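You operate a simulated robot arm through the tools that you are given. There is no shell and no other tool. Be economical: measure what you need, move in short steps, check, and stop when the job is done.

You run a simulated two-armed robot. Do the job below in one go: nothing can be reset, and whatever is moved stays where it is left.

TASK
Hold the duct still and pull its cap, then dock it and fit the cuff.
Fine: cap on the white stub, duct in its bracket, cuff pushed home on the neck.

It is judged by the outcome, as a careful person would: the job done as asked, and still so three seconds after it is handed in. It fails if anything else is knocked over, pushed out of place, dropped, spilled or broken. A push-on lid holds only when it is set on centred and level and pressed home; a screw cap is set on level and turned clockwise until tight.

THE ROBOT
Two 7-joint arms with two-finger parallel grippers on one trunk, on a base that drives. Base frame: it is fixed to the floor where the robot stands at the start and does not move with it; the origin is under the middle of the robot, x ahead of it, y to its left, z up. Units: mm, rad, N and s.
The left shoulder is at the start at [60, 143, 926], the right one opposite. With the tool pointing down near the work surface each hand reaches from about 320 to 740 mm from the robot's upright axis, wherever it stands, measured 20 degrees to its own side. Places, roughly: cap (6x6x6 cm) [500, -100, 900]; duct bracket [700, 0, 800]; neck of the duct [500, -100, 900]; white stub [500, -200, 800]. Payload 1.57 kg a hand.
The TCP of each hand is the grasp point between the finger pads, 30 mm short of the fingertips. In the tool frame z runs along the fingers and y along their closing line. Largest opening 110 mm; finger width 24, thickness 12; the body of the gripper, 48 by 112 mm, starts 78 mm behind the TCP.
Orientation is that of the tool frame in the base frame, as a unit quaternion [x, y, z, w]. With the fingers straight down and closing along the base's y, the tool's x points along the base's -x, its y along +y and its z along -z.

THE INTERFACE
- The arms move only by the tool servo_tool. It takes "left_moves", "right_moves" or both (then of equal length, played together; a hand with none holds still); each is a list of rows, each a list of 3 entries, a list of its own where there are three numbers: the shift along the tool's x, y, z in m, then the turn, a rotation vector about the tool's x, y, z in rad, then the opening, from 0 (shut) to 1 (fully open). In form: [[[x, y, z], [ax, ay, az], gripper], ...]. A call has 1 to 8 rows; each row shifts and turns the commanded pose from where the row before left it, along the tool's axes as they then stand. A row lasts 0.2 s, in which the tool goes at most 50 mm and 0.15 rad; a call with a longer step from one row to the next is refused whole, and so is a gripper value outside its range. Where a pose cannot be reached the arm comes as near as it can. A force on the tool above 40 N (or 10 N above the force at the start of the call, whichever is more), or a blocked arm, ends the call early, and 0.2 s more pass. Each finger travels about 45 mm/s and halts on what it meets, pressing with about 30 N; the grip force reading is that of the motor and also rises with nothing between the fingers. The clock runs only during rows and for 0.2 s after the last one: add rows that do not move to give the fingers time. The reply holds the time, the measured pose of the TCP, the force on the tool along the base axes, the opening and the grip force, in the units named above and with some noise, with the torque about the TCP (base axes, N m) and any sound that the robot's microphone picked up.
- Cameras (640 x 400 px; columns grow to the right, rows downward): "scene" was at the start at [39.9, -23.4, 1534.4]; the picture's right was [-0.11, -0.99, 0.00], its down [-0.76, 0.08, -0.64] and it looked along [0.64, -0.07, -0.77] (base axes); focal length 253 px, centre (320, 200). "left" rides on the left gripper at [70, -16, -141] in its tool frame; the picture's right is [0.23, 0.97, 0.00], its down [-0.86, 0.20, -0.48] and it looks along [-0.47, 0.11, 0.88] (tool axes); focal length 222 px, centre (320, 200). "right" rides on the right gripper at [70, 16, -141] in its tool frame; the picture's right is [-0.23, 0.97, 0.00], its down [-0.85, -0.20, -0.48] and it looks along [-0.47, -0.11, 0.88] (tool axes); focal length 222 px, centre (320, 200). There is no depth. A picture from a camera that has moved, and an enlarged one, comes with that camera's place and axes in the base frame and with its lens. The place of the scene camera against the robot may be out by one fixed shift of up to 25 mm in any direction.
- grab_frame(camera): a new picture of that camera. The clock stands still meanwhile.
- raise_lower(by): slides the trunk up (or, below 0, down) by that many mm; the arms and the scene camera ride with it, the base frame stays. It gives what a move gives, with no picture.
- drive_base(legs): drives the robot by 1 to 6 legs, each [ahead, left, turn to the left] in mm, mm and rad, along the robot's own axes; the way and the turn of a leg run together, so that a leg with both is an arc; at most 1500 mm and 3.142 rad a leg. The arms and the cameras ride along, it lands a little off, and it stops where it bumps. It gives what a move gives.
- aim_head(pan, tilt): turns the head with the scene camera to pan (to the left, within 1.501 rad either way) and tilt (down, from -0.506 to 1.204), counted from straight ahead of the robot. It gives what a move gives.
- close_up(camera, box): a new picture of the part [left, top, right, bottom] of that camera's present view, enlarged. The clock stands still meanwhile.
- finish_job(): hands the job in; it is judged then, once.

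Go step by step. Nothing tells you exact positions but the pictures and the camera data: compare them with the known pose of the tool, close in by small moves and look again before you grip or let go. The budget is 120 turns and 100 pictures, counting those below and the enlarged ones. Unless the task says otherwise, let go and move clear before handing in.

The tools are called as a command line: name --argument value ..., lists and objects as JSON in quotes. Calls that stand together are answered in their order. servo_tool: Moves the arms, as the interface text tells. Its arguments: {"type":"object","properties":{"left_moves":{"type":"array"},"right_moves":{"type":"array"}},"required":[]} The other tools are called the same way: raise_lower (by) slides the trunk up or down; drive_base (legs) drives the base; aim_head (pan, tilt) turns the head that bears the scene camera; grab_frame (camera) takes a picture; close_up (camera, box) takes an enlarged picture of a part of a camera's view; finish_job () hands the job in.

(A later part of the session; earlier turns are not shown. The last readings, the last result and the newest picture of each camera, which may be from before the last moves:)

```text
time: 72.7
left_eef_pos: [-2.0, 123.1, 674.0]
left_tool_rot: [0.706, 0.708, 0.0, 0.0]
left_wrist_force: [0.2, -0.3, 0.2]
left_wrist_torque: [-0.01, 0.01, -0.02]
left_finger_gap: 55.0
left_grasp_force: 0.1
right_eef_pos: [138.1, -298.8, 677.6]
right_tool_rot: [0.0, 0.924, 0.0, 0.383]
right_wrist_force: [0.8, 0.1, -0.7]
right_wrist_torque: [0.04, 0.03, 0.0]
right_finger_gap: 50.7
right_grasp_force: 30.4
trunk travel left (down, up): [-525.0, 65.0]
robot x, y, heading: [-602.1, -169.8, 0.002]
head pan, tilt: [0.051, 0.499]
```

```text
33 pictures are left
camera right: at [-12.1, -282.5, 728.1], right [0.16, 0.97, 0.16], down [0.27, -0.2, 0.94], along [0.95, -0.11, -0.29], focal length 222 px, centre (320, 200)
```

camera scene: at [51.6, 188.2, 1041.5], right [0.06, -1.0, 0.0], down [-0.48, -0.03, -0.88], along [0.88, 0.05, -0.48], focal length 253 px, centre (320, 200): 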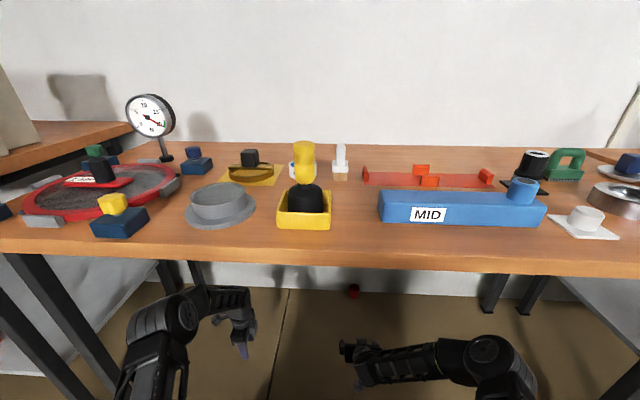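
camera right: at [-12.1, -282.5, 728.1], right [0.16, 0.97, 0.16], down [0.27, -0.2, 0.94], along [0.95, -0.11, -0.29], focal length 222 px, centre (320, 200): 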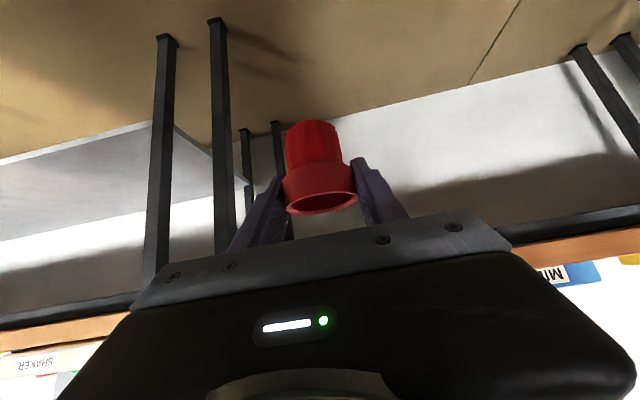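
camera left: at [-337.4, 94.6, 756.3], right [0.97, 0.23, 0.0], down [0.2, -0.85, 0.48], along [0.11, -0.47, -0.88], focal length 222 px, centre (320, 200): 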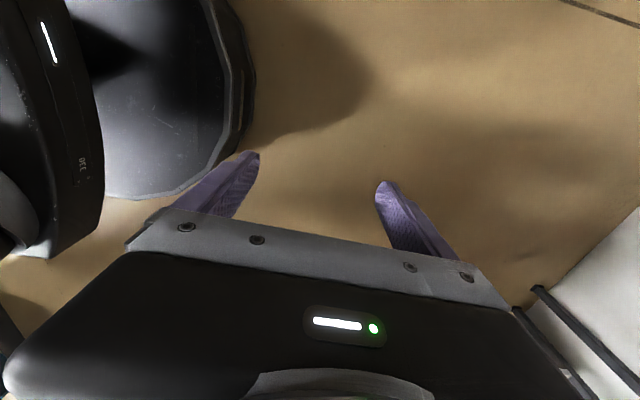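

Now I'll raise both hands above table height and retract them a little.

servo_tool --left_moves '[[[0, -0.015, -0.045], [0, 0, 0], 0.5], [[0, -0.015, -0.045], [0, 0, 0], 0.5], [[0, -0.015, -0.045], [0, 0, 0], 0.5], [[0, -0.015, -0.045], [0, 0, 0], 0.5], [[0, -0.015, -0.045], [0, 0, 0], 0.5], [[0, -0.015, -0.045], [0, 0, 0], 0.5], [[0, -0.015, -0.045], [0, 0, 0], 0.5], [[0, 0, 0], [0, 0, 0], 0.5]]' --right_moves '[[[-0.0165, 0, -0.04], [0, 0, 0], 0.3], [[-0.0165, 0, -0.04], [0, 0, 0], 0.3], [[-0.0165, 0, -0.04], [0, 0, 0], 0.3], [[-0.0165, 0, -0.04], [0, 0, 0], 0.3], [[-0.0165, 0, -0.04], [0, 0, 0], 0.3], [[-0.0165, 0, -0.04], [0, 0, 0], 0.3], [[0, 0, 0], [0, 0, 0], 0.3], [[0, 0, 0], [0, 0, 0], 0.3]]'

aim_head --pan -0.2 --tilt 0.7

drive_base --legs '[[320, 0, 0]]'

grab_frame --camera "scene"

```text
time: 74.5
left_eef_pos: [-109.7, 123.8, 989.9]
left_tool_rot: [0.707, 0.708, -0.001, 0.0]
left_wrist_force: [-1.2, -0.8, 0.3]
left_wrist_torque: [0.0, 0.02, -0.01]
left_finger_gap: 55.0
left_grasp_force: 0.0
right_eef_pos: [37.9, -299.2, 918.8]
right_tool_rot: [-0.001, 0.924, 0.001, 0.382]
right_wrist_force: [-0.4, -0.4, -1.2]
right_wrist_torque: [-0.02, -0.02, -0.04]
right_finger_gap: 50.8
right_grasp_force: 29.5
trunk travel left (down, up): [-525.0, 65.0]
robot x, y, heading: [-601.2, -172.1, 0.003]
head pan, tilt: [0.051, 0.499]
```

```text
time: 75.2
left_eef_pos: [-107.3, 123.2, 989.0]
left_tool_rot: [0.706, 0.708, 0.001, 0.0]
left_wrist_force: [-0.7, 0.2, 0.8]
left_wrist_torque: [-0.01, 0.0, -0.02]
left_finger_gap: 55.2
left_grasp_force: 0.0
right_eef_pos: [38.0, -300.0, 917.4]
right_tool_rot: [-0.001, 0.924, 0.001, 0.382]
right_wrist_force: [-0.2, -0.4, 0.7]
right_wrist_torque: [-0.02, -0.04, 0.0]
right_finger_gap: 50.8
right_grasp_force: 29.6
trunk travel left (down, up): [-525.0, 65.0]
robot x, y, heading: [-598.4, -170.3, 0.004]
head pan, tilt: [-0.201, 0.7]
```

```text
time: 77.4
left_eef_pos: [210.0, 122.4, 988.7]
left_tool_rot: [0.707, 0.707, 0.0, 0.001]
left_wrist_force: [0.8, -0.8, 0.8]
left_wrist_torque: [-0.01, 0.0, -0.02]
left_finger_gap: 54.9
left_grasp_force: 0.0
right_eef_pos: [356.2, -301.4, 917.9]
right_tool_rot: [0.0, 0.924, 0.001, 0.382]
right_wrist_force: [0.6, 0.0, -0.1]
right_wrist_torque: [0.03, 0.01, 0.01]
right_finger_gap: 50.8
right_grasp_force: 30.2
trunk travel left (down, up): [-525.0, 65.0]
robot x, y, heading: [-284.2, -169.6, 0.001]
head pan, tilt: [-0.201, 0.7]
```

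```text
32 pictures are left
camera scene: at [-234.2, -203.5, 1548.7], right [-0.2, -0.98, 0.0], down [-0.63, 0.13, -0.76], along [0.75, -0.15, -0.64], focal length 253 px, centre (320, 200)
```

scene: 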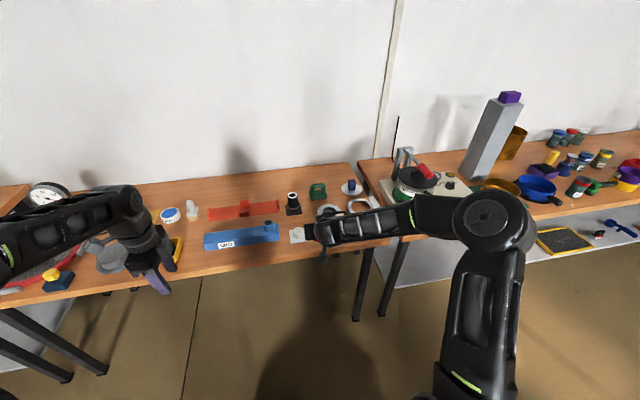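

I'll move the cap toward a free spot near the front edge at about (410, −350) and check with the hand camera and scene.

servo_tool --right_moves '[[[0, -0.025, 0.02], [0, 0, 0], 0.3], [[-0.003, -0.025, 0.02], [0, 0, 0], 0.3], [[0, 0, 0.02], [0, 0, 0], 0.3], [[0, 0, 0], [0, 0, 0], 0.3]]'

grab_frame --camera "right"

close_up --camera "scene" --box '[250, 160, 430, 280]'

```text
time: 78.4
left_eef_pos: [210.9, 121.5, 989.2]
left_tool_rot: [0.707, 0.707, 0.002, 0.0]
left_wrist_force: [0.0, -0.1, 0.3]
left_wrist_torque: [0.01, 0.05, 0.03]
left_finger_gap: 54.8
left_grasp_force: 0.0
right_eef_pos: [400.2, -352.2, 877.4]
right_tool_rot: [0.0, 0.924, 0.001, 0.383]
right_wrist_force: [-0.2, 0.4, 0.0]
right_wrist_torque: [0.0, -0.02, -0.01]
right_finger_gap: 50.7
right_grasp_force: 30.4
trunk travel left (down, up): [-525.0, 65.0]
robot x, y, heading: [-280.3, -171.7, -0.002]
head pan, tilt: [-0.201, 0.7]
```

```text
31 pictures are left
camera right: at [250.2, -335.8, 927.6], right [0.16, 0.97, 0.16], down [0.27, -0.2, 0.94], along [0.95, -0.11, -0.29], focal length 222 px, centre (320, 200)
```

right: 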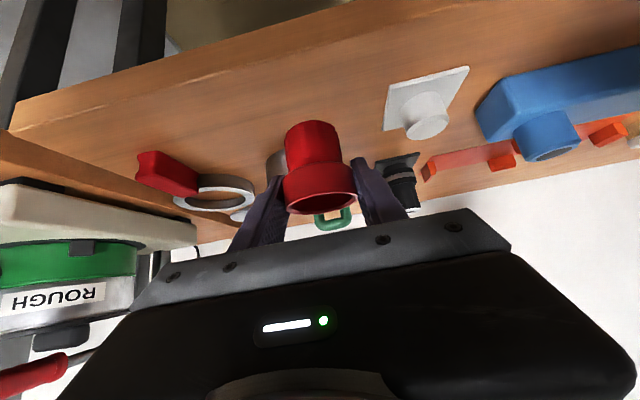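

```text
3.33 times, centred on (340, 220) of scene
camera zoom: at [-235.6, -203.6, 1548.8], right [-0.2, -0.98, 0.0], down [-0.63, 0.13, -0.77], along [0.75, -0.15, -0.64], focal length 842 px, centre (253, 133)
```

zoom: 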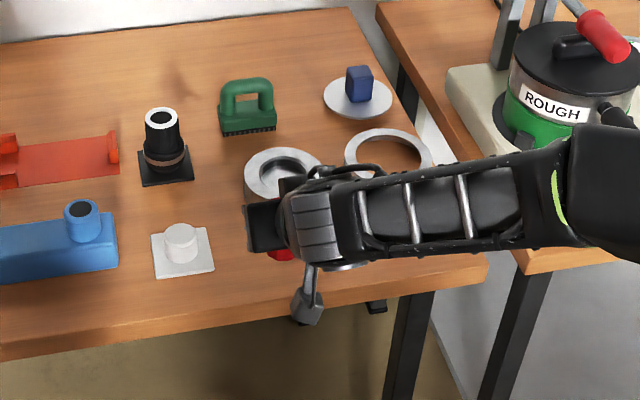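

The spot is free, but the table's top edge is near x≈381, so I'll go 15 mm further in and lower to just above contact.

servo_tool --right_moves '[[[-0.011, 0, 0.011], [0, 0, 0], 0.3], [[0.01, 0, 0.01], [0, 0, 0], 0.3], [[0.01, 0, 0.01], [0, 0, 0], 0.3], [[0.01, 0, 0.01], [0, 0, 0], 0.3], [[0.0015, 0, 0.0015], [0, 0, 0], 0.3], [[0.0015, 0, 0.0015], [0, 0, 0], 0.3], [[0, 0, 0], [0, 0, 0], 0.3]]'

grab_frame --camera "right"

```text
time: 80.0
left_eef_pos: [210.2, 121.9, 988.1]
left_tool_rot: [0.707, 0.708, 0.001, 0.001]
left_wrist_force: [0.5, 0.3, 0.0]
left_wrist_torque: [-0.02, -0.01, 0.01]
left_finger_gap: 55.0
left_grasp_force: 0.1
right_eef_pos: [415.7, -350.9, 830.6]
right_tool_rot: [0.0, 0.924, 0.001, 0.382]
right_wrist_force: [0.0, -0.2, -0.6]
right_wrist_torque: [0.01, 0.0, 0.01]
right_finger_gap: 50.6
right_grasp_force: 30.2
trunk travel left (down, up): [-525.0, 65.0]
robot x, y, heading: [-280.7, -175.1, 0.0]
head pan, tilt: [-0.201, 0.7]
```

```text
29 pictures are left
camera right: at [265.6, -335.6, 880.3], right [0.16, 0.97, 0.16], down [0.27, -0.2, 0.94], along [0.95, -0.11, -0.29], focal length 222 px, centre (320, 200)
```

right: 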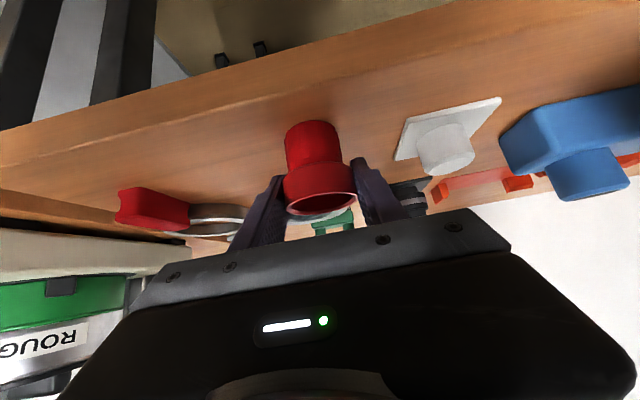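

Almost touching. I'll lower in 1 mm steps until the table is felt.

servo_tool --right_moves '[[[0.0007, 0, 0.0007], [0, 0, 0], 0.3], [[0.0007, 0, 0.0007], [0, 0, 0], 0.3], [[0, 0, 0], [0, 0, 0], 0.3]]'

```text
time: 80.8
left_eef_pos: [209.8, 122.3, 988.1]
left_tool_rot: [0.706, 0.708, 0.001, 0.0]
left_wrist_force: [-0.3, 0.4, -0.3]
left_wrist_torque: [-0.01, 0.02, -0.01]
left_finger_gap: 54.8
left_grasp_force: 0.0
right_eef_pos: [414.6, -351.4, 829.2]
right_tool_rot: [0.0, 0.924, 0.001, 0.383]
right_wrist_force: [-0.3, 0.9, 7.1]
right_wrist_torque: [-0.02, 0.05, 0.02]
right_finger_gap: 50.7
right_grasp_force: 30.6
trunk travel left (down, up): [-525.0, 65.0]
robot x, y, heading: [-284.3, -170.7, -0.002]
head pan, tilt: [-0.201, 0.7]
```

Contact felt (7 N). I'll ease up half a millimetre and open the fingers slowly.

servo_tool --right_moves '[[[-0.0005, 0, -0.0005], [0, 0, 0], 0.45], [[0, 0, 0], [0, 0, 0], 0.48], [[0, 0, 0], [0, 0, 0], 0.5], [[0, 0, 0], [0, 0, 0], 0.53], [[0, 0, 0], [0, 0, 0], 0.6], [[0, 0, 0], [0, 0, 0], 0.75], [[0, 0, 0], [0, 0, 0], 0.9], [[0, 0, 0], [0, 0, 0], 1]]'

grab_frame --camera "right"

```text
time: 82.6
left_eef_pos: [209.8, 122.7, 988.9]
left_tool_rot: [0.707, 0.708, 0.0, 0.001]
left_wrist_force: [0.0, -0.7, -0.2]
left_wrist_torque: [0.02, 0.02, 0.03]
left_finger_gap: 54.7
left_grasp_force: 0.0
right_eef_pos: [415.0, -351.3, 828.2]
right_tool_rot: [0.0, 0.924, 0.002, 0.383]
right_wrist_force: [-0.4, 0.1, 0.1]
right_wrist_torque: [0.0, -0.01, 0.02]
right_finger_gap: 110.1
right_grasp_force: 0.0
trunk travel left (down, up): [-525.0, 65.0]
robot x, y, heading: [-280.0, -173.2, -0.001]
head pan, tilt: [-0.201, 0.7]
```

```text
28 pictures are left
camera right: at [265.7, -335.8, 879.4], right [0.16, 0.97, 0.16], down [0.27, -0.2, 0.94], along [0.95, -0.11, -0.29], focal length 222 px, centre (320, 200)
```

right: 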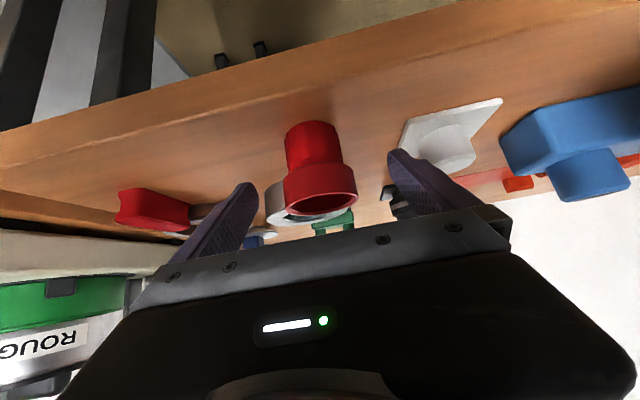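

The cap stands stably on the table at about (423, −350). I'll retreat along the approach line and turn the hand to horizontal, in order to regrasp by the knob so it can be inverted.

servo_tool --right_moves '[[[0, 0, -0.03], [0, 0, 0], 1], [[0, 0, -0.04], [0, 0, 0], 1], [[0, 0, -0.045], [0, 0, 0], 1], [[0, 0, -0.03], [0, 0, 0], 1], [[0, 0, 0], [0, -0.14, 0], 1], [[0, 0, 0], [0, -0.14, 0], 1], [[0, 0, 0], [0, -0.14, 0], 1]]'

servo_tool --right_moves '[[[0, 0, 0], [0, -0.14, 0], 0.9], [[0, 0, 0], [0, -0.14, 0], 0.8], [[0, 0, 0], [0, -0.0854, 0], 0.8], [[0, 0, 0], [0, 0, 0], 0.8]]'

```text
time: 84.2
left_eef_pos: [211.2, 122.0, 988.9]
left_tool_rot: [0.707, 0.707, 0.001, 0.0]
left_wrist_force: [-0.6, 0.1, 0.1]
left_wrist_torque: [0.01, 0.03, -0.01]
left_finger_gap: 54.9
left_grasp_force: 0.1
right_eef_pos: [313.2, -350.7, 932.7]
right_tool_rot: [0.001, 0.843, 0.001, 0.538]
right_wrist_force: [0.1, 0.0, -0.3]
right_wrist_torque: [0.0, 0.0, -0.02]
right_finger_gap: 110.0
right_grasp_force: 0.1
right hand out of reach, approached as far as the arm can: row 7
trunk travel left (down, up): [-525.0, 65.0]
robot x, y, heading: [-282.3, -173.1, 0.002]
head pan, tilt: [-0.201, 0.7]
```

```text
time: 85.2
left_eef_pos: [210.4, 122.6, 989.4]
left_tool_rot: [0.707, 0.707, 0.001, 0.0]
left_wrist_force: [0.4, 0.9, -0.4]
left_wrist_torque: [0.02, 0.02, -0.01]
left_finger_gap: 55.1
left_grasp_force: 0.1
right_eef_pos: [313.4, -351.8, 931.6]
right_tool_rot: [0.0, 0.843, 0.0, 0.537]
right_wrist_force: [-0.5, 0.3, -0.7]
right_wrist_torque: [0.04, -0.05, -0.01]
right_finger_gap: 88.1
right_grasp_force: 0.1
right hand out of reach, approached as far as the arm can: row 1, 2, 3
trunk travel left (down, up): [-525.0, 65.0]
robot x, y, heading: [-279.9, -173.0, -0.0]
head pan, tilt: [-0.201, 0.7]
```

The wrist can't reach horizontal in this arm posture. I'll lift the hand and lower the trunk so the forearm lies flatter, then try again.

servo_tool --right_moves '[[[-0.04, 0, 0], [0, 0, 0], 0.8], [[-0.04, 0, 0], [0, 0, 0], 0.8], [[-0.04, 0, 0], [0, 0, 0], 0.8], [[-0.04, 0, 0], [0, 0, 0], 0.8]]'

raise_lower --by -200

servo_tool --right_moves '[[[0, 0, 0], [0, -0.1, 0], 0.8], [[0, 0, 0], [0, -0.1, 0], 0.8], [[0, 0, 0], [0, -0.1, 0], 0.8], [[0, 0, 0], [0, -0.1, 0], 0.8]]'

```text
time: 86.2
left_eef_pos: [209.7, 122.7, 988.6]
left_tool_rot: [0.706, 0.708, 0.0, 0.001]
left_wrist_force: [-0.5, -0.3, -0.3]
left_wrist_torque: [0.01, -0.01, -0.02]
left_finger_gap: 55.1
left_grasp_force: 0.0
right_eef_pos: [378.6, -350.1, 1075.6]
right_tool_rot: [0.001, 0.843, 0.0, 0.537]
right_wrist_force: [0.0, 0.5, 0.1]
right_wrist_torque: [0.0, -0.02, 0.02]
right_finger_gap: 88.1
right_grasp_force: 0.0
trunk travel left (down, up): [-525.0, 65.0]
robot x, y, heading: [-283.8, -171.4, -0.004]
head pan, tilt: [-0.201, 0.7]
```

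```text
time: 88.3
left_eef_pos: [209.8, 120.8, 788.3]
left_tool_rot: [0.707, 0.708, 0.001, 0.001]
left_wrist_force: [-1.0, -0.5, 0.4]
left_wrist_torque: [0.0, 0.02, 0.04]
left_finger_gap: 54.9
left_grasp_force: 0.0
right_eef_pos: [378.4, -351.2, 875.6]
right_tool_rot: [0.0, 0.844, 0.001, 0.537]
right_wrist_force: [-0.5, -0.4, 0.6]
right_wrist_torque: [0.01, -0.02, -0.01]
right_finger_gap: 88.1
right_grasp_force: 0.1
trunk travel left (down, up): [-325.0, 265.0]
robot x, y, heading: [-283.0, -172.3, 0.0]
head pan, tilt: [-0.201, 0.7]
```

```text
time: 89.3
left_eef_pos: [210.9, 122.4, 789.6]
left_tool_rot: [0.707, 0.707, 0.001, 0.0]
left_wrist_force: [0.7, 0.2, 0.0]
left_wrist_torque: [0.0, 0.0, 0.02]
left_finger_gap: 55.0
left_grasp_force: 0.0
right_eef_pos: [378.4, -350.8, 875.5]
right_tool_rot: [0.0, 0.77, 0.001, 0.639]
right_wrist_force: [0.0, 0.6, -0.1]
right_wrist_torque: [0.01, -0.01, -0.01]
right_finger_gap: 88.2
right_grasp_force: 0.1
right hand out of reach, approached as far as the arm can: row 3, 4
trunk travel left (down, up): [-325.0, 265.0]
robot x, y, heading: [-281.6, -171.4, -0.006]
head pan, tilt: [-0.201, 0.7]
```

Nearly horizontal (79°). One more round of hand up / trunk down should give the rest.

servo_tool --right_moves '[[[-0.04, 0, -0.01], [0, 0, 0], 0.8], [[-0.04, 0, -0.01], [0, 0, 0], 0.8], [[-0.04, 0, -0.01], [0, 0, 0], 0.8]]'

raise_lower --by -120

servo_tool --right_moves '[[[0, 0, 0], [0, -0.09, 0], 0.8], [[0, 0, 0], [0, -0.095, 0], 0.8], [[0, 0, 0], [0, 0, 0], 0.8]]'

drive_base --legs '[[-70, 0, 0]]'

```text
time: 90.1
left_eef_pos: [210.8, 122.6, 789.4]
left_tool_rot: [0.706, 0.708, 0.001, 0.0]
left_wrist_force: [-0.8, 1.2, -0.3]
left_wrist_torque: [0.0, 0.02, 0.02]
left_finger_gap: 54.9
left_grasp_force: 0.0
right_eef_pos: [371.8, -349.5, 1000.5]
right_tool_rot: [0.001, 0.77, 0.0, 0.638]
right_wrist_force: [0.6, 0.3, 0.2]
right_wrist_torque: [0.0, 0.0, -0.01]
right_finger_gap: 87.9
right_grasp_force: 0.0
trunk travel left (down, up): [-325.0, 265.0]
robot x, y, heading: [-283.1, -172.7, 0.001]
head pan, tilt: [-0.201, 0.7]
```

```text
time: 91.6
left_eef_pos: [210.2, 121.9, 668.3]
left_tool_rot: [0.706, 0.708, 0.0, 0.001]
left_wrist_force: [-0.1, -0.1, -0.5]
left_wrist_torque: [0.02, -0.03, -0.01]
left_finger_gap: 55.0
left_grasp_force: 0.0
right_eef_pos: [370.9, -349.8, 880.9]
right_tool_rot: [0.001, 0.769, 0.0, 0.639]
right_wrist_force: [-0.6, 0.6, 0.1]
right_wrist_torque: [-0.01, -0.01, -0.01]
right_finger_gap: 87.7
right_grasp_force: 0.0
trunk travel left (down, up): [-205.0, 385.0]
robot x, y, heading: [-282.4, -171.0, -0.003]
head pan, tilt: [-0.201, 0.7]
```

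```text
time: 92.4
left_eef_pos: [211.1, 122.3, 669.1]
left_tool_rot: [0.706, 0.708, 0.001, 0.0]
left_wrist_force: [-0.6, -0.2, 0.3]
left_wrist_torque: [-0.04, 0.02, 0.02]
left_finger_gap: 55.0
left_grasp_force: 0.0
right_eef_pos: [370.7, -350.5, 880.5]
right_tool_rot: [0.0, 0.707, 0.001, 0.707]
right_wrist_force: [0.2, -0.1, 0.1]
right_wrist_torque: [0.0, -0.01, 0.01]
right_finger_gap: 88.2
right_grasp_force: 0.1
trunk travel left (down, up): [-205.0, 385.0]
robot x, y, heading: [-281.2, -174.9, 0.002]
head pan, tilt: [-0.201, 0.7]
```

```text
time: 93.4
left_eef_pos: [141.6, 121.7, 669.5]
left_tool_rot: [0.706, 0.709, 0.001, 0.001]
left_wrist_force: [0.0, 0.4, -0.2]
left_wrist_torque: [0.02, 0.0, 0.0]
left_finger_gap: 55.1
left_grasp_force: 0.0
right_eef_pos: [301.9, -351.3, 881.1]
right_tool_rot: [0.002, 0.708, 0.0, 0.706]
right_wrist_force: [0.1, 0.1, -0.4]
right_wrist_torque: [-0.01, 0.0, 0.0]
right_finger_gap: 87.8
right_grasp_force: 0.0
trunk travel left (down, up): [-205.0, 385.0]
robot x, y, heading: [-350.8, -170.0, -0.003]
head pan, tilt: [-0.201, 0.7]
```

The hand is horizontal now. I'll bring it to z≈798 with the trunk and look from both cameras.

raise_lower --by -83

grab_frame --camera "right"

close_up --camera "scene" --box '[280, 150, 520, 300]'

```text
time: 94.6
left_eef_pos: [141.5, 122.8, 586.3]
left_tool_rot: [0.706, 0.708, 0.002, 0.0]
left_wrist_force: [0.0, 0.8, 0.7]
left_wrist_torque: [-0.02, 0.04, 0.01]
left_finger_gap: 55.0
left_grasp_force: 0.0
right_eef_pos: [302.2, -350.5, 798.0]
right_tool_rot: [0.001, 0.707, 0.0, 0.707]
right_wrist_force: [-0.1, 0.2, -0.7]
right_wrist_torque: [-0.03, 0.0, 0.02]
right_finger_gap: 87.9
right_grasp_force: 0.0
trunk travel left (down, up): [-122.0, 468.0]
robot x, y, heading: [-349.8, -177.8, -0.008]
head pan, tilt: [-0.201, 0.7]
```

```text
27 pictures are left
camera right: at [160.7, -334.9, 727.6], right [0.0, 0.97, 0.23], down [-0.48, -0.2, 0.86], along [0.88, -0.11, 0.47], focal length 222 px, centre (320, 200)
```

right: 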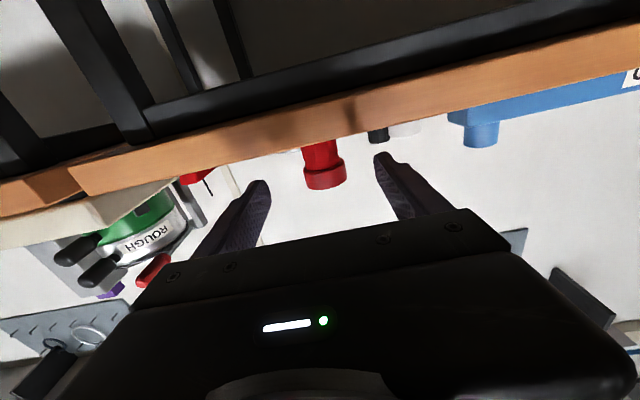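

```text
2.67 times, centred on (400, 225) of scene
camera zoom: at [-304.0, -203.6, 1145.8], right [-0.2, -0.98, 0.0], down [-0.63, 0.13, -0.76], along [0.75, -0.15, -0.64], focal length 674 px, centre (107, 133)
```

zoom: 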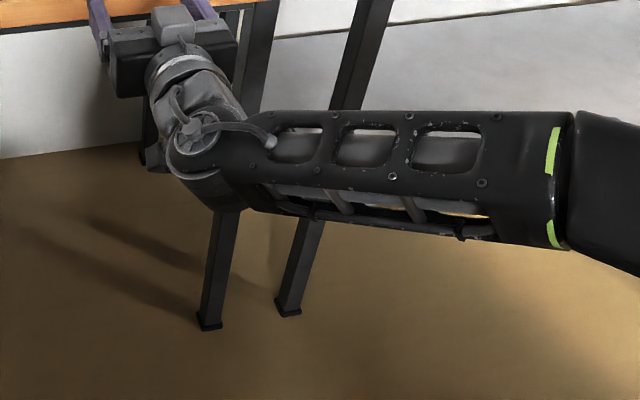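

The cap's knob lines up with the open fingers (y≈−352). I'll advance horizontally to the cap.

servo_tool --right_moves '[[[0, -0.0015, 0.03], [0, 0, 0], 0.8], [[0, 0, 0.03], [0, 0, 0], 0.8], [[0, 0, 0.03], [0, 0, 0], 0.8], [[0, 0, 0.015], [0, 0, 0], 0.8], [[0, 0, 0], [0, 0, 0], 0.8]]'

grab_frame --camera "right"

```text
time: 95.8
left_eef_pos: [142.9, 121.2, 585.6]
left_tool_rot: [0.706, 0.708, 0.001, 0.0]
left_wrist_force: [-0.7, 0.0, 0.5]
left_wrist_torque: [-0.01, -0.01, -0.01]
left_finger_gap: 54.9
left_grasp_force: 0.0
right_eef_pos: [408.8, -353.7, 798.0]
right_tool_rot: [0.0, 0.707, 0.001, 0.707]
right_wrist_force: [0.0, 0.3, -0.4]
right_wrist_torque: [0.01, 0.0, -0.03]
right_finger_gap: 88.0
right_grasp_force: 0.0
trunk travel left (down, up): [-122.0, 468.0]
robot x, y, heading: [-349.9, -171.9, 0.002]
head pan, tilt: [-0.201, 0.7]
```

```text
25 pictures are left
camera right: at [266.5, -336.8, 727.3], right [0.0, 0.97, 0.23], down [-0.48, -0.2, 0.86], along [0.88, -0.11, 0.47], focal length 222 px, centre (320, 200)
```

right: 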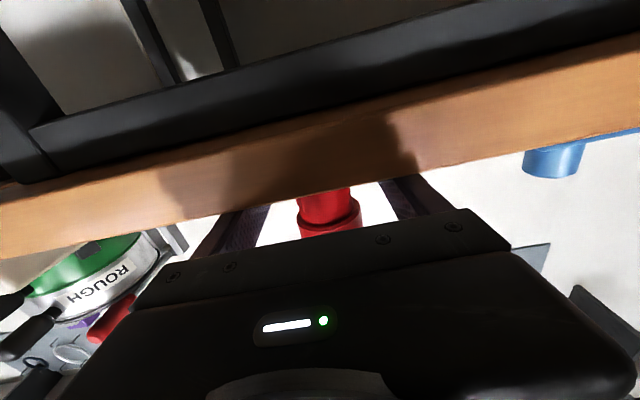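

The knob is between the fingers; I'll advance another 14 mm and close gently.

servo_tool --right_moves '[[[0, 0.0015, 0.014], [0, 0, 0], 0.8], [[0, 0, 0], [0, 0, 0], 0.6], [[0, 0, 0], [0, 0, 0], 0.45], [[0, 0, 0], [0, 0, 0], 0.35], [[0, 0, 0], [0, 0, 0], 0.25], [[0, 0, 0], [0, 0, 0], 0.15], [[0, 0, 0], [0, 0, 0], 0.15], [[0, 0, 0], [0, 0, 0], 0.15]]'

grab_frame --camera "right"

```text
time: 97.6
left_eef_pos: [142.3, 122.4, 585.4]
left_tool_rot: [0.707, 0.708, 0.002, 0.0]
left_wrist_force: [-0.5, -0.3, 0.5]
left_wrist_torque: [-0.01, 0.02, 0.01]
left_finger_gap: 54.9
left_grasp_force: 0.0
right_eef_pos: [422.3, -352.3, 798.9]
right_tool_rot: [0.001, 0.707, 0.0, 0.707]
right_wrist_force: [0.7, -0.6, 0.5]
right_wrist_torque: [-0.01, 0.01, -0.01]
right_finger_gap: 40.2
right_grasp_force: 30.2
trunk travel left (down, up): [-122.0, 468.0]
robot x, y, heading: [-353.3, -173.8, -0.001]
head pan, tilt: [-0.201, 0.7]
```

```text
24 pictures are left
camera right: at [280.2, -335.8, 727.4], right [0.0, 0.97, 0.23], down [-0.48, -0.2, 0.86], along [0.88, -0.11, 0.47], focal length 222 px, centre (320, 200)
```

right: 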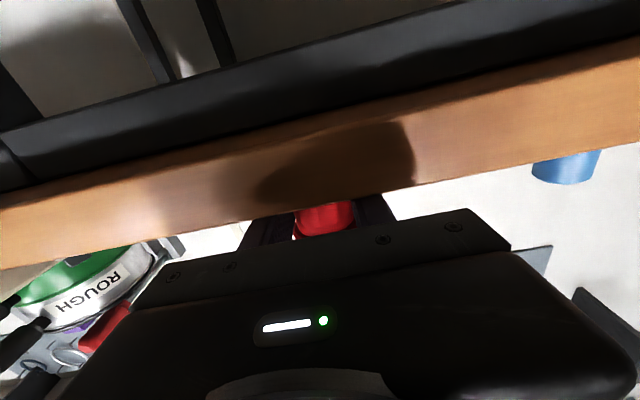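

The knob is gripped (40 mm, 30 N). I'll raise with the trunk and start rolling the hand half a turn to invert the cap.

raise_lower --by 200

servo_tool --right_moves '[[[0, 0, 0], [0, 0, 0.149], 0.15], [[0, 0, 0], [0, 0, 0.149], 0.15], [[0, 0, 0], [0, 0, 0.149], 0.15], [[0, 0, 0], [0, 0, 0.149], 0.15], [[0, 0, 0], [0, 0, 0.149], 0.15], [[0, 0, 0], [0, 0, 0.149], 0.15], [[0, 0, 0], [0, 0, 0.149], 0.15]]'

servo_tool --right_moves '[[[0, 0, 0], [0, 0, 0.149], 0.15], [[0, 0, 0], [0, 0, 0.149], 0.15], [[0, 0, 0], [0, 0, 0.149], 0.15], [[0, 0, 0], [0, 0, 0.149], 0.15], [[0, 0, 0], [0, 0, 0.149], 0.15], [[0, 0, 0], [0, 0, 0.149], 0.15], [[0, 0, 0], [0, 0, 0.149], 0.15]]'

```text
time: 99.8
left_eef_pos: [143.3, 121.8, 786.1]
left_tool_rot: [0.707, 0.707, 0.0, 0.001]
left_wrist_force: [1.0, 0.0, -0.6]
left_wrist_torque: [0.0, 0.0, 0.01]
left_finger_gap: 54.8
left_grasp_force: 0.0
right_eef_pos: [423.1, -351.4, 997.3]
right_tool_rot: [0.0, 0.708, 0.001, 0.707]
right_wrist_force: [-0.6, 0.2, 0.2]
right_wrist_torque: [0.04, 0.02, 0.02]
right_finger_gap: 40.2
right_grasp_force: 30.6
trunk travel left (down, up): [-322.0, 268.0]
robot x, y, heading: [-348.6, -170.5, -0.0]
head pan, tilt: [-0.201, 0.7]
```

```text
time: 101.4
left_eef_pos: [142.1, 121.1, 786.2]
left_tool_rot: [0.706, 0.708, 0.001, 0.0]
left_wrist_force: [-0.2, 0.0, 0.9]
left_wrist_torque: [0.01, 0.03, -0.01]
left_finger_gap: 55.1
left_grasp_force: 0.0
right_eef_pos: [422.1, -350.5, 997.4]
right_tool_rot: [0.352, 0.613, 0.354, 0.613]
right_wrist_force: [0.2, 0.3, -0.7]
right_wrist_torque: [-0.02, 0.0, -0.03]
right_finger_gap: 40.0
right_grasp_force: 29.1
trunk travel left (down, up): [-322.0, 268.0]
robot x, y, heading: [-348.0, -172.5, 0.004]
head pan, tilt: [-0.201, 0.7]
```

```text
time: 103.0
left_eef_pos: [142.2, 121.4, 785.3]
left_tool_rot: [0.706, 0.708, 0.001, 0.001]
left_wrist_force: [-0.3, 0.2, 0.1]
left_wrist_torque: [0.02, 0.01, -0.01]
left_finger_gap: 54.9
left_grasp_force: 0.1
right_eef_pos: [422.1, -351.6, 998.9]
right_tool_rot: [0.612, 0.36, 0.61, 0.352]
right_wrist_force: [-0.7, 0.1, -0.5]
right_wrist_torque: [-0.02, 0.02, -0.01]
right_finger_gap: 40.5
right_grasp_force: 29.8
trunk travel left (down, up): [-322.0, 268.0]
robot x, y, heading: [-351.1, -173.3, 0.001]
head pan, tilt: [-0.201, 0.7]
```

Rolling works. I'll finish the last 1.056 rad and look.

servo_tool --right_moves '[[[0, 0, 0], [0, 0, 0.132], 0.15], [[0, 0, 0], [0, 0, 0.132], 0.15], [[0, 0, 0], [0, 0, 0.132], 0.15], [[0, 0, 0], [0, 0, 0.132], 0.15], [[0, 0, 0], [0, 0, 0.132], 0.15], [[0, 0, 0], [0, 0, 0.132], 0.15], [[0, 0, 0], [0, 0, 0.132], 0.15], [[0, 0, 0], [0, 0, 0.132], 0.15]]'

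grab_frame --camera "right"

```text
time: 104.8
left_eef_pos: [141.9, 121.3, 786.0]
left_tool_rot: [0.707, 0.707, 0.001, 0.0]
left_wrist_force: [0.6, -0.6, -0.3]
left_wrist_torque: [0.0, -0.05, 0.0]
left_finger_gap: 55.1
left_grasp_force: 0.1
right_eef_pos: [427.9, -444.7, 1035.2]
right_tool_rot: [0.704, 0.076, 0.703, 0.066]
right_wrist_force: [-0.2, -0.4, -1.2]
right_wrist_torque: [0.0, 0.02, 0.01]
right_finger_gap: 39.9
right_grasp_force: 30.4
right hand out of reach, approached as far as the arm can: row 1, 2, 3, 4, 5, 6, 7, 8
trunk travel left (down, up): [-322.0, 268.0]
robot x, y, heading: [-354.2, -172.2, -0.004]
head pan, tilt: [-0.201, 0.7]
```

```text
23 pictures are left
camera right: at [285.8, -449.1, 1106.9], right [0.02, -1.0, -0.03], down [-0.48, 0.02, -0.88], along [0.88, 0.03, -0.48], focal length 222 px, centre (320, 200)
```

right: 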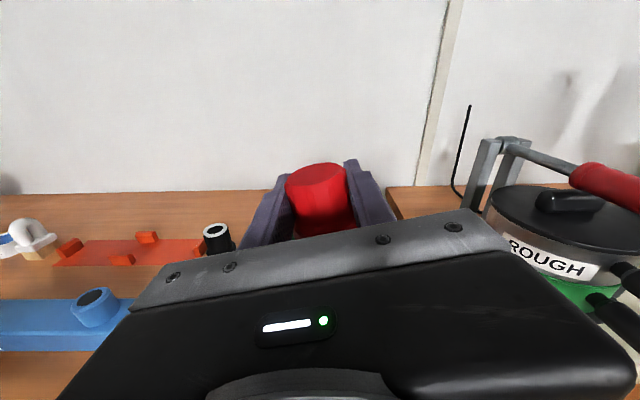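

The cap is almost inverted; 0.2 rad of roll remains and the wrist is at its limit. Turning the hand a bit to the left relative to the arm should free it, so I'll yaw left and finish the roll.

servo_tool --right_moves '[[[0, 0, 0], [0.1, 0, 0], 0.15], [[0, 0, 0], [0.1, 0, 0], 0.15], [[0, 0, 0], [0.1, 0, 0], 0.15], [[0, 0, 0], [0.1, 0, 0], 0.15], [[0, 0, 0], [0, 0, 0.07], 0.15], [[0, 0, 0], [0, 0, 0.07], 0.15], [[0, 0, 0], [0, 0, 0.06], 0.15]]'

```text
time: 106.4
left_eef_pos: [142.1, 122.1, 785.7]
left_tool_rot: [0.706, 0.708, 0.002, 0.001]
left_wrist_force: [-0.2, 0.1, -0.1]
left_wrist_torque: [0.0, 0.03, 0.0]
left_finger_gap: 55.1
left_grasp_force: 0.0
right_eef_pos: [428.3, -443.9, 1035.4]
right_tool_rot: [0.72, 0.142, 0.664, -0.144]
right_wrist_force: [0.3, -0.3, -1.3]
right_wrist_torque: [-0.01, 0.02, -0.02]
right_finger_gap: 40.1
right_grasp_force: 29.8
trunk travel left (down, up): [-322.0, 268.0]
robot x, y, heading: [-347.3, -173.1, -0.001]
head pan, tilt: [-0.201, 0.7]
```

The roll is now achieved with a 0.4 rad left yaw. I'll trim the remaining small pitch/roll and enlarge the view to find the cap's place in the grip.

servo_tool --right_moves '[[[0, 0, 0], [0, 0.077, 0], 0.15], [[0, 0, 0], [0, 0, -0.019], 0.15], [[0, 0, 0], [0, 0, 0], 0.15]]'

close_up --camera "right" --box '[240, 130, 400, 250]'

```text
time: 107.2
left_eef_pos: [143.2, 121.6, 785.4]
left_tool_rot: [0.706, 0.708, 0.0, 0.001]
left_wrist_force: [0.2, -0.3, -0.4]
left_wrist_torque: [-0.02, -0.01, 0.02]
left_finger_gap: 54.8
left_grasp_force: 0.0
right_eef_pos: [427.9, -443.6, 1036.4]
right_tool_rot: [0.693, 0.143, 0.692, -0.14]
right_wrist_force: [0.4, -0.5, 0.2]
right_wrist_torque: [0.0, 0.03, 0.03]
right_finger_gap: 40.2
right_grasp_force: 29.5
trunk travel left (down, up): [-322.0, 268.0]
robot x, y, heading: [-348.2, -175.7, -0.001]
head pan, tilt: [-0.201, 0.7]
```

```text
3.33 times, centred on (320, 190) of right
camera zoom: at [303.9, -515.0, 1105.0], right [0.39, -0.89, -0.23], down [-0.52, -0.01, -0.85], along [0.76, 0.45, -0.47], focal length 740 px, centre (320, 233)
```

zoom: 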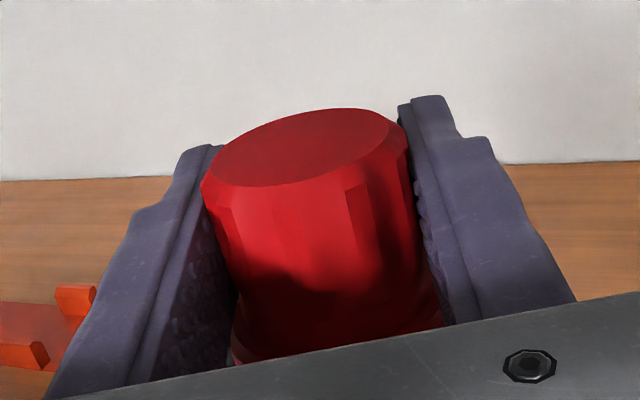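

The cap is level and inverted. I'll bring it over the stub by driving the base (keeping the arm posture), then lower with the trunk and look.

drive_base --legs '[[35, 205, 0]]'

raise_lower --by -140

aim_head --pan -0.35 --tilt 0.45

grab_frame --camera "scene"

grab_frame --camera "right"

```text
time: 108.8
left_eef_pos: [176.8, 325.1, 786.8]
left_tool_rot: [0.708, 0.707, 0.001, 0.001]
left_wrist_force: [0.3, 0.5, 0.6]
left_wrist_torque: [-0.01, 0.0, -0.04]
left_finger_gap: 54.9
left_grasp_force: 0.0
right_eef_pos: [461.4, -239.7, 1035.8]
right_tool_rot: [0.693, 0.144, 0.692, -0.142]
right_wrist_force: [-0.1, -0.1, -0.4]
right_wrist_torque: [0.03, 0.03, -0.03]
right_finger_gap: 40.2
right_grasp_force: 30.1
trunk travel left (down, up): [-322.0, 268.0]
robot x, y, heading: [-318.6, 30.7, 0.005]
head pan, tilt: [-0.201, 0.7]
```

```text
time: 110.5
left_eef_pos: [177.5, 325.1, 645.7]
left_tool_rot: [0.707, 0.707, 0.001, 0.0]
left_wrist_force: [0.1, 0.1, 0.4]
left_wrist_torque: [-0.01, -0.01, -0.01]
left_finger_gap: 55.1
left_grasp_force: 0.1
right_eef_pos: [462.7, -241.3, 895.6]
right_tool_rot: [0.693, 0.143, 0.692, -0.141]
right_wrist_force: [-0.1, -0.8, -0.7]
right_wrist_torque: [0.0, 0.01, 0.0]
right_finger_gap: 40.4
right_grasp_force: 30.1
trunk travel left (down, up): [-182.0, 408.0]
robot x, y, heading: [-316.1, 34.7, 0.003]
head pan, tilt: [-0.201, 0.7]
```

```text
time: 111.3
left_eef_pos: [177.1, 324.4, 647.3]
left_tool_rot: [0.707, 0.707, 0.002, 0.0]
left_wrist_force: [1.0, -0.2, -0.2]
left_wrist_torque: [0.0, -0.01, 0.01]
left_finger_gap: 54.9
left_grasp_force: 0.0
right_eef_pos: [462.4, -240.4, 895.4]
right_tool_rot: [0.693, 0.144, 0.692, -0.141]
right_wrist_force: [0.0, 0.4, -0.3]
right_wrist_torque: [0.01, 0.02, 0.01]
right_finger_gap: 40.3
right_grasp_force: 29.7
trunk travel left (down, up): [-182.0, 408.0]
robot x, y, heading: [-315.7, 29.2, 0.005]
head pan, tilt: [-0.351, 0.45]
```

```text
21 pictures are left
camera scene: at [-266.0, -14.9, 1227.9], right [-0.34, -0.94, 0.0], down [-0.41, 0.15, -0.9], along [0.85, -0.31, -0.44], focal length 253 px, centre (320, 200)
```

scene: 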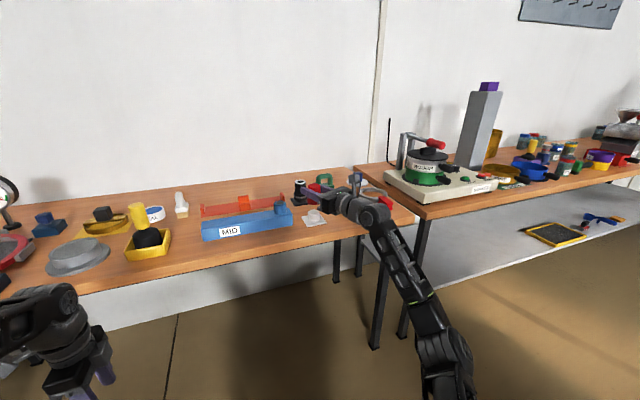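

```text
20 pictures are left
camera right: at [338.7, -311.9, 965.1], right [0.38, -0.9, -0.23], down [-0.52, -0.01, -0.85], along [0.76, 0.45, -0.47], focal length 222 px, centre (320, 200)
```

right: 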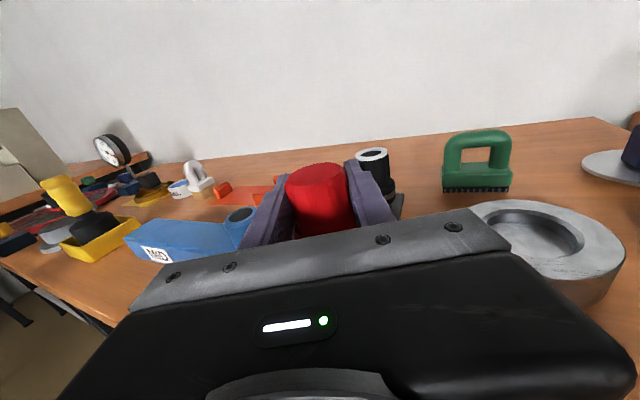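

I'll enlarge the scene view around the cap and stub to judge alignment.

close_up --camera "scene" --box '[290, 175, 354, 235]'

```text
6.67 times, centred on (322, 205) of scene
camera zoom: at [-266.0, -14.9, 1227.9], right [-0.34, -0.94, 0.0], down [-0.41, 0.15, -0.9], along [0.85, -0.31, -0.44], focal length 1685 px, centre (307, 167)
```

zoom: 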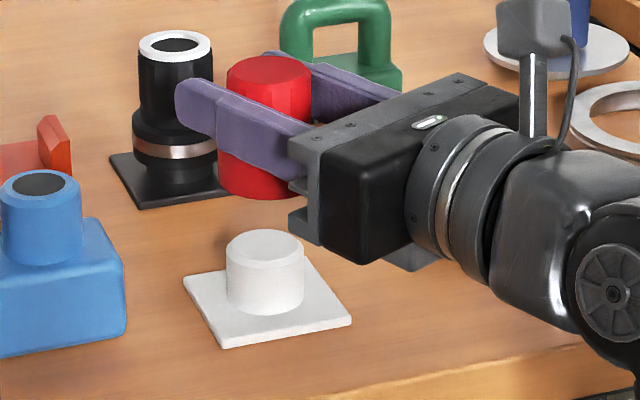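

Very clear view: the cap is level above the stub, about 3 mm to the right and ~4 mm short. I'll shift 5 mm along the fingers and lower to just above the stub.

servo_tool --right_moves '[[[0, 0.0004, 0.005], [0, 0, 0], 0.15], [[0, 0, 0], [0, 0, 0], 0.15]]'

raise_lower --by -38

close_up --camera "scene" --box '[290, 165, 354, 225]'

```text
time: 111.9
left_eef_pos: [177.5, 325.1, 645.8]
left_tool_rot: [0.707, 0.707, 0.0, 0.001]
left_wrist_force: [0.3, -0.5, -0.7]
left_wrist_torque: [0.04, -0.03, 0.03]
left_finger_gap: 55.1
left_grasp_force: 0.1
right_eef_pos: [467.6, -239.3, 895.1]
right_tool_rot: [0.694, 0.144, 0.692, -0.142]
right_wrist_force: [0.3, 0.5, 0.4]
right_wrist_torque: [-0.01, -0.01, -0.04]
right_finger_gap: 40.3
right_grasp_force: 30.0
trunk travel left (down, up): [-182.0, 408.0]
robot x, y, heading: [-312.8, 32.2, -0.002]
head pan, tilt: [-0.351, 0.45]
```

```text
time: 112.7
left_eef_pos: [177.0, 323.5, 608.2]
left_tool_rot: [0.707, 0.707, 0.001, 0.001]
left_wrist_force: [-0.2, 0.6, -0.2]
left_wrist_torque: [0.0, 0.01, 0.01]
left_finger_gap: 55.0
left_grasp_force: 0.1
right_eef_pos: [468.8, -239.3, 857.7]
right_tool_rot: [0.693, 0.144, 0.692, -0.142]
right_wrist_force: [0.3, 0.1, 0.1]
right_wrist_torque: [0.0, 0.01, -0.02]
right_finger_gap: 40.4
right_grasp_force: 30.3
trunk travel left (down, up): [-144.0, 446.0]
robot x, y, heading: [-318.8, 28.8, 0.001]
head pan, tilt: [-0.351, 0.45]
```

```text
6.67 times, centred on (322, 195) of scene
camera zoom: at [-266.1, -14.9, 1189.9], right [-0.34, -0.94, 0.0], down [-0.41, 0.15, -0.9], along [0.85, -0.31, -0.44], focal length 1685 px, centre (307, 233)
```

zoom: 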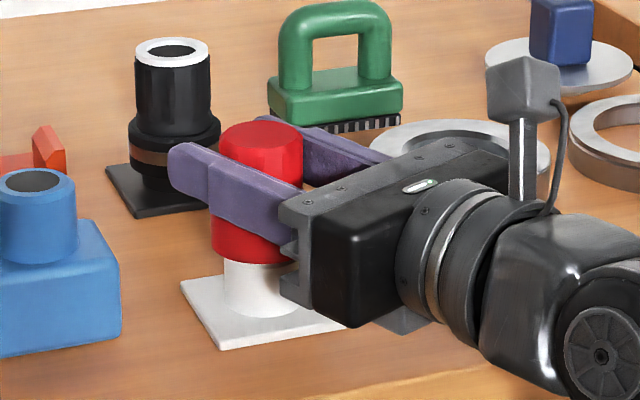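

The lateral alignment is within about 1 mm. I'll lower with the arm in 2.5 mm steps, watching the force.

servo_tool --right_moves '[[[0, 0, -0.0015], [0, 0, 0], 0.15], [[-0.0025, 0, 0], [0, 0, 0], 0.15], [[-0.0025, 0, 0], [0, 0, 0], 0.15], [[-0.0025, 0, 0], [0, 0, 0], 0.15], [[-0.0025, 0, 0], [0, 0, 0], 0.15], [[-0.0025, 0, 0], [0, 0, 0], 0.15], [[0, 0, 0], [0, 0, 0], 0.15]]'

```text
time: 114.3
left_eef_pos: [175.3, 325.3, 608.4]
left_tool_rot: [0.707, 0.707, 0.0, 0.0]
left_wrist_force: [0.3, 1.0, -0.3]
left_wrist_torque: [0.01, 0.0, -0.03]
left_finger_gap: 55.2
left_grasp_force: 0.1
right_eef_pos: [467.5, -238.9, 845.0]
right_tool_rot: [0.693, 0.144, 0.692, -0.142]
right_wrist_force: [-4.7, 0.7, 2.1]
right_wrist_torque: [0.07, 0.07, -0.06]
right_finger_gap: 40.3
right_grasp_force: 30.3
trunk travel left (down, up): [-144.0, 446.0]
robot x, y, heading: [-314.3, 30.9, -0.001]
head pan, tilt: [-0.351, 0.45]
```

A small −x push shows the cap has entered the stub slightly too far forward. I'll ease back 1.5 mm and continue.

servo_tool --right_moves '[[[0, 0, -0.0015], [0, 0, 0], 0.15], [[-0.0025, 0, 0], [0, 0, 0], 0.15], [[-0.0025, 0, 0], [0, 0, 0], 0.15], [[-0.0025, 0, 0], [0, 0, 0], 0.15], [[0, 0, 0], [0, 0, 0], 0.15]]'

```text
time: 115.5
left_eef_pos: [177.2, 326.0, 608.5]
left_tool_rot: [0.707, 0.707, 0.0, 0.001]
left_wrist_force: [-0.1, -0.1, 0.2]
left_wrist_torque: [-0.01, 0.0, -0.01]
left_finger_gap: 54.9
left_grasp_force: 0.0
right_eef_pos: [464.5, -239.0, 838.7]
right_tool_rot: [0.693, 0.145, 0.692, -0.142]
right_wrist_force: [3.6, 9.4, 3.2]
right_wrist_torque: [0.3, 0.0, -0.13]
right_finger_gap: 40.1
right_grasp_force: 29.8
trunk travel left (down, up): [-144.0, 446.0]
robot x, y, heading: [-310.2, 29.7, 0.001]
head pan, tilt: [-0.351, 0.45]
```

Now the side force points to +y; I'll follow it by about 1.3 mm and keep lowering.

servo_tool --right_moves '[[[0, -0.001, 0.001], [0, 0, 0], 0.15], [[-0.0025, 0, 0], [0, 0, 0], 0.15], [[-0.0025, 0, 0], [0, 0, 0], 0.15], [[-0.002, 0, 0], [0, 0, 0], 0.15], [[0, 0, 0], [0, 0, 0], 0.15]]'

close_up --camera "scene" --box '[290, 165, 354, 225]'

```text
time: 116.7
left_eef_pos: [176.9, 324.4, 607.6]
left_tool_rot: [0.707, 0.707, 0.001, 0.0]
left_wrist_force: [0.4, -1.0, 0.1]
left_wrist_torque: [-0.05, 0.03, -0.01]
left_finger_gap: 55.2
left_grasp_force: 0.0
right_eef_pos: [465.4, -238.3, 838.3]
right_tool_rot: [0.687, 0.142, 0.698, -0.142]
right_wrist_force: [-2.4, 0.3, 4.4]
right_wrist_torque: [0.0, 0.27, -0.05]
right_finger_gap: 40.1
right_grasp_force: 29.8
trunk travel left (down, up): [-144.0, 446.0]
robot x, y, heading: [-315.7, 31.9, 0.004]
head pan, tilt: [-0.351, 0.45]
stopped in row 5 (right hand): the force on the tool passed its limit (the readings are from after the stop); the commanded pose is now the measured one
```

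```text
6.67 times, centred on (322, 195) of scene
camera zoom: at [-266.3, -14.7, 1189.5], right [-0.34, -0.94, 0.0], down [-0.41, 0.15, -0.9], along [0.85, -0.31, -0.43], focal length 1685 px, centre (307, 233)
```

zoom: 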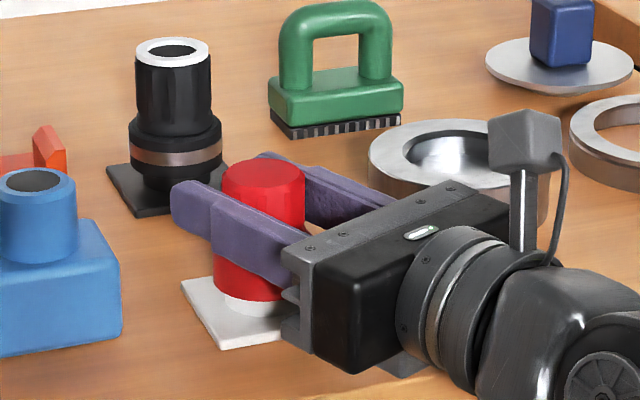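

The cap is mostly on, about 7 mm short of home, with little side force. I'll keep pressing in small steps.

servo_tool --right_moves '[[[-0.0015, 0, -0.0005], [0, 0, 0], 0.1], [[-0.0015, 0, 0], [0, 0, 0], 0.1], [[-0.0015, 0, 0], [0, 0, 0], 0.1], [[-0.0015, 0, 0], [0, 0, 0], 0.1]]'

```text
time: 117.7
left_eef_pos: [176.6, 326.2, 607.5]
left_tool_rot: [0.706, 0.708, 0.001, 0.001]
left_wrist_force: [0.4, 0.5, 0.2]
left_wrist_torque: [-0.01, 0.02, -0.01]
left_finger_gap: 54.9
left_grasp_force: 0.0
right_eef_pos: [464.8, -238.7, 838.4]
right_tool_rot: [0.683, 0.141, 0.702, -0.142]
right_wrist_force: [-2.4, 1.8, 4.0]
right_wrist_torque: [-0.01, 0.35, -0.06]
right_finger_gap: 40.5
right_grasp_force: 30.0
trunk travel left (down, up): [-144.0, 446.0]
robot x, y, heading: [-315.9, 29.9, 0.001]
head pan, tilt: [-0.351, 0.45]
stopped in row 4 (right hand): the force on the tool passed its limit (the readings are from after the stop); the commanded pose is now the measured one
```

Pressing with the hand sideways just bends the wrist. I'll level it, open slowly, back off, and press the cap from above with closed fingers later.

servo_tool --right_moves '[[[0, 0, 0], [0, -0.027, 0], 0.2], [[0, 0, 0], [0, 0, 0], 0.36], [[0, 0, 0], [0, 0, 0], 0.39], [[0, 0, 0], [0, 0, 0], 0.42], [[0, 0, 0], [0, 0, 0], 0.46], [[0, 0, 0], [0, 0, 0], 0.55], [[0, 0, 0], [0, 0, 0], 0.7], [[0, 0, 0], [0, 0, 0], 0.7]]'

close_up --camera "scene" --box '[290, 165, 354, 225]'

```text
time: 119.5
left_eef_pos: [177.7, 324.6, 608.1]
left_tool_rot: [0.706, 0.708, 0.001, 0.001]
left_wrist_force: [0.9, 1.0, -0.5]
left_wrist_torque: [0.0, -0.01, -0.02]
left_finger_gap: 54.7
left_grasp_force: 0.0
right_eef_pos: [466.2, -239.3, 836.1]
right_tool_rot: [0.694, 0.142, 0.692, -0.139]
right_wrist_force: [-0.5, 0.8, 0.2]
right_wrist_torque: [-0.01, 0.0, -0.03]
right_finger_gap: 77.1
right_grasp_force: 0.1
trunk travel left (down, up): [-144.0, 446.0]
robot x, y, heading: [-309.7, 28.1, -0.002]
head pan, tilt: [-0.351, 0.45]
```

```text
6.67 times, centred on (322, 195) of scene
camera zoom: at [-265.3, -14.9, 1189.9], right [-0.34, -0.94, 0.0], down [-0.41, 0.15, -0.9], along [0.85, -0.31, -0.44], focal length 1685 px, centre (307, 233)
```

zoom: 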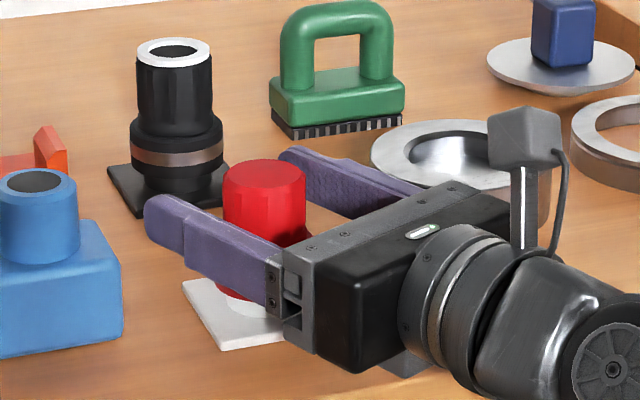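

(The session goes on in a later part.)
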